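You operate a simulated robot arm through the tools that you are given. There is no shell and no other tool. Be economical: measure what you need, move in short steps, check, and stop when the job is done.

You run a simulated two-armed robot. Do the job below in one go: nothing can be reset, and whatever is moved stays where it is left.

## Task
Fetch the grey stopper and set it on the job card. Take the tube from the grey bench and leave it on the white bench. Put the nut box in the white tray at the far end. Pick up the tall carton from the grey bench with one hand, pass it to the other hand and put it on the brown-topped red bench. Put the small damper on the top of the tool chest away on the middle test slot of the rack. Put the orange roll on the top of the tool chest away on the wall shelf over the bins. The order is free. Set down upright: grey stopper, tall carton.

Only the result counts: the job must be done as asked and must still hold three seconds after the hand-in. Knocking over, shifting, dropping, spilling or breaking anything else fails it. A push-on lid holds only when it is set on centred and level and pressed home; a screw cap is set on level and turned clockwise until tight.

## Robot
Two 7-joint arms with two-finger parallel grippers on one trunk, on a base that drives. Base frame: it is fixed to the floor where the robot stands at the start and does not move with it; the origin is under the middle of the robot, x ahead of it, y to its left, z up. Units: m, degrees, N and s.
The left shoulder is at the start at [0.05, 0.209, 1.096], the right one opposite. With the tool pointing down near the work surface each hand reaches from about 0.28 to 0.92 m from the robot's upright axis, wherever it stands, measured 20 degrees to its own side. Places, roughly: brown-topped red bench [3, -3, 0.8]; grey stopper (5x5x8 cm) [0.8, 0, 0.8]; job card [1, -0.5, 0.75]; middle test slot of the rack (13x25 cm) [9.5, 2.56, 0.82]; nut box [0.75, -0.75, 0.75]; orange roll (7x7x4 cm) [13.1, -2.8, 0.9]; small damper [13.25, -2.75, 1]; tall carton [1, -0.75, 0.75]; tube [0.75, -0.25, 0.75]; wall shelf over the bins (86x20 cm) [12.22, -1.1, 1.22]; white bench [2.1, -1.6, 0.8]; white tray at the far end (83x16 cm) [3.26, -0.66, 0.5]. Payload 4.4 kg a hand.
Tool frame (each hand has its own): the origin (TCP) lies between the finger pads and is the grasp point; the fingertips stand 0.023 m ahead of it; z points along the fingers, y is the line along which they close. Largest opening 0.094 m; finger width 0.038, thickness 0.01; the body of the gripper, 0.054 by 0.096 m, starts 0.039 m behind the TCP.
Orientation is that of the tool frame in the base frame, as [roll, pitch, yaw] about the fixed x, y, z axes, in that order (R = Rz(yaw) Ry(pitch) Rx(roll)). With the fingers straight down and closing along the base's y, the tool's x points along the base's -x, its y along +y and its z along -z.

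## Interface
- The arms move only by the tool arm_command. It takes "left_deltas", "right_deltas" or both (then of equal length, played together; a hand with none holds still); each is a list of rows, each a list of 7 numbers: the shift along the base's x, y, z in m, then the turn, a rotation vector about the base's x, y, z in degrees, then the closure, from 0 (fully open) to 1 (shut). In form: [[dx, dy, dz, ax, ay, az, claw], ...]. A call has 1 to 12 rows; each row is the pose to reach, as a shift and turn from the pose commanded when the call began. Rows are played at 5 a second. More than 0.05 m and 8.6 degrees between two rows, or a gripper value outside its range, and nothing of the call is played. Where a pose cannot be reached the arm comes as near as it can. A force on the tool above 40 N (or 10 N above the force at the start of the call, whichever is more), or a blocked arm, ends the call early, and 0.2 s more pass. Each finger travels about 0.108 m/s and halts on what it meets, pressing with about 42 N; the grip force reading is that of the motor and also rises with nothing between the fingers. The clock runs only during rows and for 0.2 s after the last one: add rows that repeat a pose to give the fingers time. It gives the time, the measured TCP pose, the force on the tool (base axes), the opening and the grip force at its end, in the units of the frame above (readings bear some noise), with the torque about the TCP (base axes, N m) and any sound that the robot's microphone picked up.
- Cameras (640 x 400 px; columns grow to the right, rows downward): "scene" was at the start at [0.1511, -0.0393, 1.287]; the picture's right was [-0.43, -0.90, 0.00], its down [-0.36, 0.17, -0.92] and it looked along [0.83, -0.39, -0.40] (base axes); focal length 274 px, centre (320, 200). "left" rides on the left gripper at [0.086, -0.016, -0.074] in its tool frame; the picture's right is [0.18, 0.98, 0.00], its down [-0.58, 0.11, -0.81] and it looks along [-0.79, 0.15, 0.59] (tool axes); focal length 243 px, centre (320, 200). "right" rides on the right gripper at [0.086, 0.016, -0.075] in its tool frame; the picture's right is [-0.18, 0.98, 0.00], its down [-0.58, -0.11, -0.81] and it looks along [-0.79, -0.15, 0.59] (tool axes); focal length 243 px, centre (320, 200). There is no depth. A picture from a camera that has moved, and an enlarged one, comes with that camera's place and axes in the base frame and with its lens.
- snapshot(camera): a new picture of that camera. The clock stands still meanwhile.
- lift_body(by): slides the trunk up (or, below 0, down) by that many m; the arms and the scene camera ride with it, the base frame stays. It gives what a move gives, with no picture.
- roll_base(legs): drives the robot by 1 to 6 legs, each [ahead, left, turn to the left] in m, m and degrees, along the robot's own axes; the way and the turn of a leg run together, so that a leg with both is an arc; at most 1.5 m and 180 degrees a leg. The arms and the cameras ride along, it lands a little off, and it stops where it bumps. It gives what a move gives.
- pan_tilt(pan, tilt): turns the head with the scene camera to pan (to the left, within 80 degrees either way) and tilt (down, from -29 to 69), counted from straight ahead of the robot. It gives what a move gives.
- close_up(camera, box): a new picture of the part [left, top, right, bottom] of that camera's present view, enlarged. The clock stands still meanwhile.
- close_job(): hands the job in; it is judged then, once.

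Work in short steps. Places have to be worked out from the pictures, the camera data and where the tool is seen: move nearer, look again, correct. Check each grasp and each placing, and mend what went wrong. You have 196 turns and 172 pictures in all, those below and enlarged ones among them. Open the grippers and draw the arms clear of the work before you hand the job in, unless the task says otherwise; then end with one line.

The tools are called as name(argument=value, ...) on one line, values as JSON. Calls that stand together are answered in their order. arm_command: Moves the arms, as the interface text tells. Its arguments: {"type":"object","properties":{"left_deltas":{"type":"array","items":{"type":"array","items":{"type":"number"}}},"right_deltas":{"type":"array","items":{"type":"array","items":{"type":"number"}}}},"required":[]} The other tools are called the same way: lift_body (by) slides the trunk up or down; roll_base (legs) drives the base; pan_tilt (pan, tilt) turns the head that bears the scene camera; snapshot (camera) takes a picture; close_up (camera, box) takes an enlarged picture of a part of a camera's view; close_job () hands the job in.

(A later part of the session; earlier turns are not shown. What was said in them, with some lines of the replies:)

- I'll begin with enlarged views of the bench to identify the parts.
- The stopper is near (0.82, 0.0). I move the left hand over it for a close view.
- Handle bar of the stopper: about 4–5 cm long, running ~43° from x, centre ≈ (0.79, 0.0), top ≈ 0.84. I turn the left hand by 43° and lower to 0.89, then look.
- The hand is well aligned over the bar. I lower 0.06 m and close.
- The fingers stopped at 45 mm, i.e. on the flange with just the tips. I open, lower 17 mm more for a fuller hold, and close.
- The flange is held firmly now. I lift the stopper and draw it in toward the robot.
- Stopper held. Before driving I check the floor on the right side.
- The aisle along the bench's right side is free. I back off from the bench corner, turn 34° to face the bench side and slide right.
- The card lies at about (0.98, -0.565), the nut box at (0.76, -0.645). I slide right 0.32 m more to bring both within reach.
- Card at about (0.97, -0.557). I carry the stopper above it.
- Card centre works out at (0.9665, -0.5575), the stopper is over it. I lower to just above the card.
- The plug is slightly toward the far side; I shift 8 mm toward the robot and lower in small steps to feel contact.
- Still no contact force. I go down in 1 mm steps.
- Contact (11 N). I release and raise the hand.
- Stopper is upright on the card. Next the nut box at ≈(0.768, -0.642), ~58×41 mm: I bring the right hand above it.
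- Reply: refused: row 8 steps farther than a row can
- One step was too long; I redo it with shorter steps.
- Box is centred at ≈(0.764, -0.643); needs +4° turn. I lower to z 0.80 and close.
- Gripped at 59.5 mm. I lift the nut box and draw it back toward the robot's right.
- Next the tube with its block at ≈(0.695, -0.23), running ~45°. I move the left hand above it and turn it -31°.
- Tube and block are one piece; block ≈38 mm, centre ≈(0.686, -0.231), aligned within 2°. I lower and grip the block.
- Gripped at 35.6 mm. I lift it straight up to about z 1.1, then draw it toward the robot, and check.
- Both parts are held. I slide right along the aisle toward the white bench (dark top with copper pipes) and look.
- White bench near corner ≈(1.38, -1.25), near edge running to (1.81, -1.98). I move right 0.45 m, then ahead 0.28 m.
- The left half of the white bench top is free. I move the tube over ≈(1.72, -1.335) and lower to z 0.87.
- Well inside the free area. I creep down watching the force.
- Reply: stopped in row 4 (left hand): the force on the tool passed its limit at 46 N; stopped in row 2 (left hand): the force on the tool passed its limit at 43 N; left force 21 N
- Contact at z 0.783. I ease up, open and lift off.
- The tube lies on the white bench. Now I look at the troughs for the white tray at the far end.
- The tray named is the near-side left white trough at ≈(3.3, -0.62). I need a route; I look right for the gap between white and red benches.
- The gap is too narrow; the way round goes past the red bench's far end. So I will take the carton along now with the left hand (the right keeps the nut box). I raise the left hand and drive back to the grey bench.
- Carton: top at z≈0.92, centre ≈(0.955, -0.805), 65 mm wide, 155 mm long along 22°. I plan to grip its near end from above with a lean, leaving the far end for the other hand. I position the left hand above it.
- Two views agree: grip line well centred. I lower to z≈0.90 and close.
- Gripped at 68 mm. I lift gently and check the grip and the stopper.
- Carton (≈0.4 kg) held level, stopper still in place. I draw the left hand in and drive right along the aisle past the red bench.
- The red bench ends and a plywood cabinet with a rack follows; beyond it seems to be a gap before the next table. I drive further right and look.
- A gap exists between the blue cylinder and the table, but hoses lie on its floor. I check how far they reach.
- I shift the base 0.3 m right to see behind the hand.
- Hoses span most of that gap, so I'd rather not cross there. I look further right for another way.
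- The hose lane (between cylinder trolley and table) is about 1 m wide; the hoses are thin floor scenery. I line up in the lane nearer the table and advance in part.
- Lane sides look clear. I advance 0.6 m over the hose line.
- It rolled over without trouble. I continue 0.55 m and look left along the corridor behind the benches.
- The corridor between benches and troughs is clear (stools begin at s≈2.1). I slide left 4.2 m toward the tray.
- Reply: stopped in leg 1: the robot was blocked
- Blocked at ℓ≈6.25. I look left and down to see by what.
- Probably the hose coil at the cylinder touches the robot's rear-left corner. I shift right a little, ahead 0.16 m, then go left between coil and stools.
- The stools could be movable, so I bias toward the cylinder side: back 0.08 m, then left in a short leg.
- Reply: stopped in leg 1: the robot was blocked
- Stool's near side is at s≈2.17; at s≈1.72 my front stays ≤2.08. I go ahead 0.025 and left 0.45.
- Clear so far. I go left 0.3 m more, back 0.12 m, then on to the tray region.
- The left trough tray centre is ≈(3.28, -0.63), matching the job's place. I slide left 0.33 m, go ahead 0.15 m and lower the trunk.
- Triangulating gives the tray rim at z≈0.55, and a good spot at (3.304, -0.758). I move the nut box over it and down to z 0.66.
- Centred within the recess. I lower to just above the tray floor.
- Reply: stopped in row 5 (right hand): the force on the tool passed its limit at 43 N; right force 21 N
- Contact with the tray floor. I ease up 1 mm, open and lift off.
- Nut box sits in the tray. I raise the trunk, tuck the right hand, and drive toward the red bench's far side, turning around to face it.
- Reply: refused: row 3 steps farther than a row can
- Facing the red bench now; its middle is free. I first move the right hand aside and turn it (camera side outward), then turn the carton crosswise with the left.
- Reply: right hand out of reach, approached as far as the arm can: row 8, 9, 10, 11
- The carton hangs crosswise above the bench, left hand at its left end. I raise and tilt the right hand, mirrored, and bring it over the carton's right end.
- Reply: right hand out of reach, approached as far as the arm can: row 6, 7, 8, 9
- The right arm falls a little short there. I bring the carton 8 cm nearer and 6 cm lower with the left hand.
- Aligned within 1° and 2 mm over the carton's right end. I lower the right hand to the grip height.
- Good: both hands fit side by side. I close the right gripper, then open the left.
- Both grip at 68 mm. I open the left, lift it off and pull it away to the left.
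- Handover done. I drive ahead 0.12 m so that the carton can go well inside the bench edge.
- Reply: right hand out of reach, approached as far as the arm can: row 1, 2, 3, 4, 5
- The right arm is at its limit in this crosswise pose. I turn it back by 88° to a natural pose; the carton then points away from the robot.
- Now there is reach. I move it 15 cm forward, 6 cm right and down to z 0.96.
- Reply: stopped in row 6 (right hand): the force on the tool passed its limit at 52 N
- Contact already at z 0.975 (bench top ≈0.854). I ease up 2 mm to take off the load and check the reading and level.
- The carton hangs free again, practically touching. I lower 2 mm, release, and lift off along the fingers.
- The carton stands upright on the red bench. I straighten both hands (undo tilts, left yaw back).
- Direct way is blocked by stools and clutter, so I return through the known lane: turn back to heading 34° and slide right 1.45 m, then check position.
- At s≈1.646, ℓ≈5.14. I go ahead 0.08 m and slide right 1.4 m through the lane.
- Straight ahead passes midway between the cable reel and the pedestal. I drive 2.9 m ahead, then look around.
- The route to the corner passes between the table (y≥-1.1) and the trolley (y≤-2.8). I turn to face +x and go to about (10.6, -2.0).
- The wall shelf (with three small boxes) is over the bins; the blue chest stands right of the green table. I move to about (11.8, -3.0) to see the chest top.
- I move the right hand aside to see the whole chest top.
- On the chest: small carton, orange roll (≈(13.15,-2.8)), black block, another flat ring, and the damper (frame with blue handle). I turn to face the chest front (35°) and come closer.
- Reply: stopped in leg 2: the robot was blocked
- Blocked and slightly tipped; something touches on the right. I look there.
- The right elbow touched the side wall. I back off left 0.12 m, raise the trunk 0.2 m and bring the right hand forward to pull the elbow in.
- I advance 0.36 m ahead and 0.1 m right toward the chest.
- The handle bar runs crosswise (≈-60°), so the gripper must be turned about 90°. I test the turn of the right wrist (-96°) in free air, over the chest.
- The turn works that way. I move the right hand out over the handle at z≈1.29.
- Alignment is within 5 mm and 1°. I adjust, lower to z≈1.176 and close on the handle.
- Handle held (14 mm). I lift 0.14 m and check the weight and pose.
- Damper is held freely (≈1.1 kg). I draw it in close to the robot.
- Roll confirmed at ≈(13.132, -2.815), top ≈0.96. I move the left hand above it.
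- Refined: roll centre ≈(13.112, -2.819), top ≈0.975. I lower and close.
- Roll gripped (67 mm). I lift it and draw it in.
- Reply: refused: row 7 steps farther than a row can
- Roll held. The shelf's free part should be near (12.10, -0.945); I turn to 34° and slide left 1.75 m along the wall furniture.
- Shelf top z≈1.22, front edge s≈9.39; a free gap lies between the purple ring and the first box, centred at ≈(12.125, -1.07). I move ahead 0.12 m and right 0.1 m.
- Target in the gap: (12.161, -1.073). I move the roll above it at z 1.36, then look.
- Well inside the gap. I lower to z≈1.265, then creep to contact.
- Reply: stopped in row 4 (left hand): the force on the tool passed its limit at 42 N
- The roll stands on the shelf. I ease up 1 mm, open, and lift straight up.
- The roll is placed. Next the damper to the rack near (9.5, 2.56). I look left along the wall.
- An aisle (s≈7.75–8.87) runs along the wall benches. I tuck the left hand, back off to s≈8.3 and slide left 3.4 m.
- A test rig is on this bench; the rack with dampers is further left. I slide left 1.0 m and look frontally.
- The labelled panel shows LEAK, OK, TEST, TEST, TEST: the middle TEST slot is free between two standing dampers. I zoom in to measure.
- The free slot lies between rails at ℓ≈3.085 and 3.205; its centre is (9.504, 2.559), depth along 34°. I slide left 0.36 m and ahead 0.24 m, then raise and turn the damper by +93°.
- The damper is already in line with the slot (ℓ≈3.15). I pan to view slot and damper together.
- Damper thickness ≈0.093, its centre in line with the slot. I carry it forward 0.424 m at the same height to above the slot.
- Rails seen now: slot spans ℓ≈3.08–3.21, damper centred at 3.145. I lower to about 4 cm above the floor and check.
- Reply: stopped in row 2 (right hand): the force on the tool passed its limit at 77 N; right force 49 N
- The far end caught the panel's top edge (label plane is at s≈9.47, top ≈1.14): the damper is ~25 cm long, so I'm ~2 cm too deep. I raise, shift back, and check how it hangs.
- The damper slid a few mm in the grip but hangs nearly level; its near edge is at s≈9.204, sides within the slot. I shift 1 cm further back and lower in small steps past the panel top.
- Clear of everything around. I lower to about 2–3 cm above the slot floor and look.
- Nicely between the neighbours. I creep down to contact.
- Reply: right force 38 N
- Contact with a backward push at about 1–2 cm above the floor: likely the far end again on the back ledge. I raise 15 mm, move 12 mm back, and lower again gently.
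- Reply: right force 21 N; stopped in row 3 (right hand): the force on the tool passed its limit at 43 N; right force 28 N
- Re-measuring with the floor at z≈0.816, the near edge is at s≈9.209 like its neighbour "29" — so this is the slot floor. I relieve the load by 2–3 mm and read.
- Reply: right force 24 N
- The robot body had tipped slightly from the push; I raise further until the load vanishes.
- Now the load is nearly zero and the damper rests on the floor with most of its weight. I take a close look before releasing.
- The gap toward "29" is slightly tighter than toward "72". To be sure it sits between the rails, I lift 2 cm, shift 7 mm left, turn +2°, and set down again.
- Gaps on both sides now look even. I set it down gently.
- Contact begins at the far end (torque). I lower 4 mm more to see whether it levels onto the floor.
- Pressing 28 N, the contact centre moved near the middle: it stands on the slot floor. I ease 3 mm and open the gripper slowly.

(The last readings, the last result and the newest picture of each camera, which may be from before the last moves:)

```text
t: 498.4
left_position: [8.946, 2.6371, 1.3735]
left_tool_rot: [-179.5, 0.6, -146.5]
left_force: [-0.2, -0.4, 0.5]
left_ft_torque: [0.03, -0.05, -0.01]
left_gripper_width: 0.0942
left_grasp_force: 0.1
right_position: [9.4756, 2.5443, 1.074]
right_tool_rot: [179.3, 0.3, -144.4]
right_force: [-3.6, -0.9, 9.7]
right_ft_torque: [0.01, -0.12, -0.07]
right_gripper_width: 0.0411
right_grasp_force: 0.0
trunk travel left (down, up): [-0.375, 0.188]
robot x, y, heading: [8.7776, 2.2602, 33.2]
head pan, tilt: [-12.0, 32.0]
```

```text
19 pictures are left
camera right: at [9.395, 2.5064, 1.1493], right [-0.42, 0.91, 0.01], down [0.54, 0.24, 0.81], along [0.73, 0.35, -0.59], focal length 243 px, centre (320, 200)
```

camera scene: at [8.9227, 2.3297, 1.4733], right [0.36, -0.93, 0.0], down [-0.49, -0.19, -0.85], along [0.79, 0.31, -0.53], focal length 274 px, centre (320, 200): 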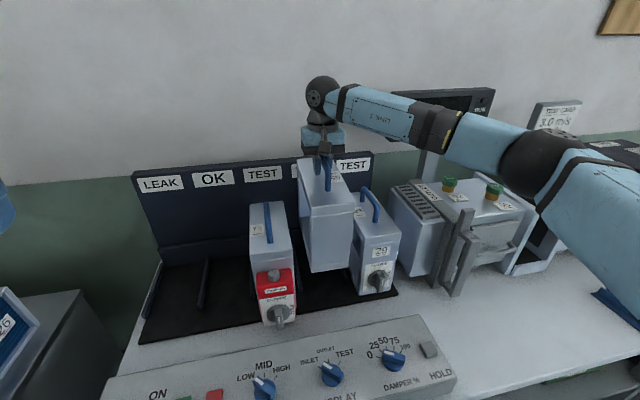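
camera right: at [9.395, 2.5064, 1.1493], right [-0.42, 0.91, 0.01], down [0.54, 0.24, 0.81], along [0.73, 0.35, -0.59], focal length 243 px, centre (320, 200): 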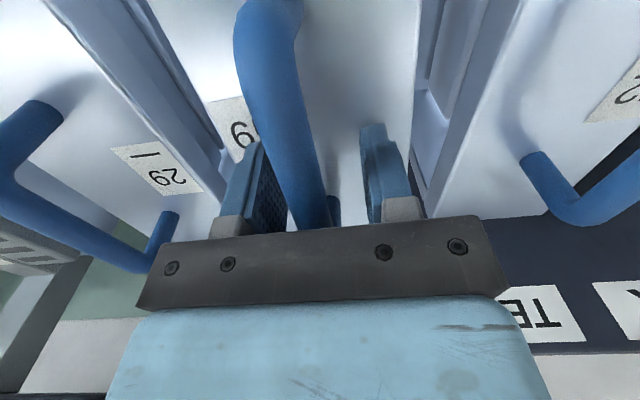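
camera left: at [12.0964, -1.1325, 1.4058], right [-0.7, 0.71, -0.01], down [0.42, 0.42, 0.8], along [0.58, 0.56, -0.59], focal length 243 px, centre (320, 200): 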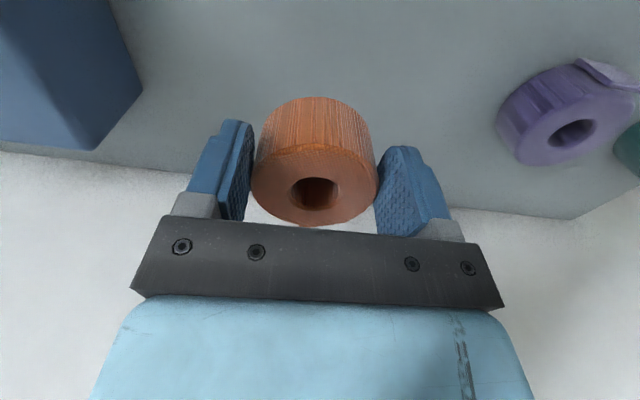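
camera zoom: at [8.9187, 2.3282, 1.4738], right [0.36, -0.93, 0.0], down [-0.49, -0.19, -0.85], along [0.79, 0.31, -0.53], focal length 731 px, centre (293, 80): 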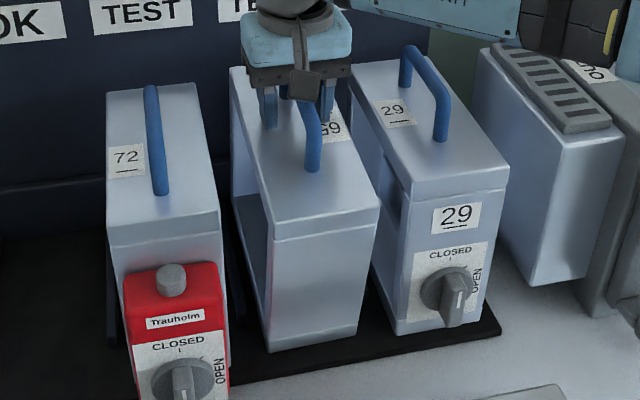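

The damper stands by itself with the fingers open. I open fully and raise straight up.

arm_command(right_deltas=[[0, 0, 0.01, 0, 0, 0, 0.5], [0, 0, 0.03, 0, 0, 0, 0.5], [0, 0, 0.06, 0, 0, 0, 0.5], [0, 0, 0.1, 0, 0, 0, 0.5], [0, 0, 0.145, 0, 0, 0, 0.5], [0, 0, 0.19, 0, 0, 0, 0.5], [0, 0, 0.23, 0, 0, 0, 0.5], [-0.035, -0.025, 0.25, 0, 0, 0, 0.3], [-0.07, -0.05, 0.26, 0, 0, 0, 0], [-0.105, -0.075, 0.26, 0, 0, 0, 0], [-0.14, -0.1, 0.26, 0, 0, 0, 0]])

close_up(camera="scene", box=[230, 130, 430, 320])

```text
t: 500.8
left_position: [8.9479, 2.6369, 1.3745]
left_tool_rot: [-179.5, 0.6, -146.5]
left_force: [0.1, -0.6, 0.1]
left_ft_torque: [0.05, -0.03, -0.02]
left_gripper_width: 0.0939
left_grasp_force: 0.0
right_position: [9.3346, 2.4446, 1.3329]
right_tool_rot: [179.2, 0.3, -144.6]
right_force: [0.2, -0.5, 0.5]
right_ft_torque: [0.01, 0.01, 0.0]
right_gripper_width: 0.0938
right_grasp_force: 0.1
trunk travel left (down, up): [-0.375, 0.188]
robot x, y, heading: [8.7839, 2.2582, 33.2]
head pan, tilt: [-12.0, 32.0]
```

```text
2.11 times, centred on (330, 225) of scene
camera zoom: at [8.9199, 2.3274, 1.4738], right [0.36, -0.93, 0.0], down [-0.49, -0.19, -0.85], along [0.79, 0.31, -0.53], focal length 577 px, centre (299, 147)
```

zoom: 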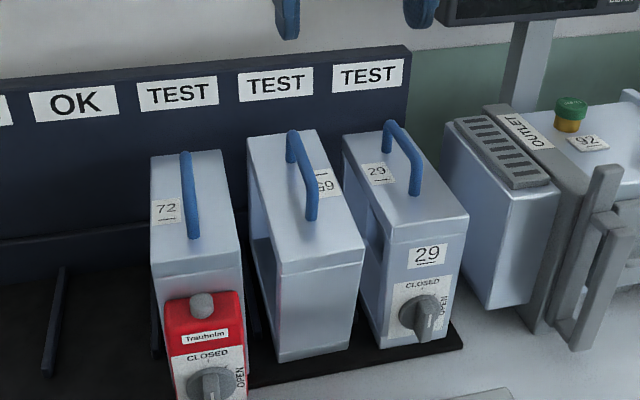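

The damper stands in the middle TEST slot, level and centred between its neighbours. I draw the right hand back and back the base off a little, then take a last look.

arm_command(right_deltas=[[-0.04, -0.027, 0, 0, 0, 0, 0], [-0.08, -0.054, 0, 0, 0, 0, 0], [-0.12, -0.08, 0, 0, 0, 0, 0]])

roll_base(legs=[[-0.15, 0, 0]])

snapshot(camera="scene")

```text
t: 501.6
left_position: [8.9476, 2.6384, 1.373]
left_tool_rot: [-179.5, 0.5, -146.7]
left_force: [0.2, 0.3, -0.4]
left_ft_torque: [-0.01, -0.03, 0.02]
left_gripper_width: 0.0942
left_grasp_force: 0.0
right_position: [9.2144, 2.3647, 1.3346]
right_tool_rot: [179.3, 0.3, -144.5]
right_force: [-0.2, 0.4, 0.2]
right_ft_torque: [0.02, -0.01, -0.04]
right_gripper_width: 0.0936
right_grasp_force: 0.1
trunk travel left (down, up): [-0.375, 0.188]
robot x, y, heading: [8.7847, 2.259, 33.6]
head pan, tilt: [-12.0, 32.0]
```

```text
t: 502.9
left_position: [8.8259, 2.5568, 1.3724]
left_tool_rot: [-179.6, 0.3, -146.8]
left_force: [0.3, 0.1, 0.4]
left_ft_torque: [0.02, 0.02, -0.02]
left_gripper_width: 0.094
left_grasp_force: 0.1
right_position: [9.0926, 2.2837, 1.3333]
right_tool_rot: [179.3, 0.3, -144.5]
right_force: [0.4, -0.7, 0.4]
right_ft_torque: [0.02, -0.01, 0.01]
right_gripper_width: 0.0943
right_grasp_force: 0.1
trunk travel left (down, up): [-0.375, 0.188]
robot x, y, heading: [8.6579, 2.1736, 33.2]
head pan, tilt: [-12.0, 32.0]
```

```text
17 pictures are left
camera scene: at [8.7962, 2.2467, 1.4734], right [0.36, -0.93, 0.0], down [-0.49, -0.19, -0.85], along [0.79, 0.31, -0.53], focal length 274 px, centre (320, 200)
```

scene: 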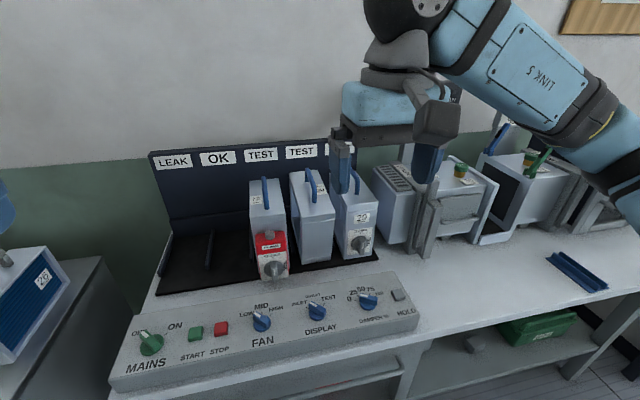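

All six items are placed, both grippers are open and the arms are clear, so I hand the job in.

close_job()

```text
The job is handed in.
```

All six items are in their places and the job is handed in: stopper on the job card, tube on the white bench, nut box in the white tray, carton passed between hands and standing on the red bench, orange roll on the wall shelf, and damper in the middle test slot.
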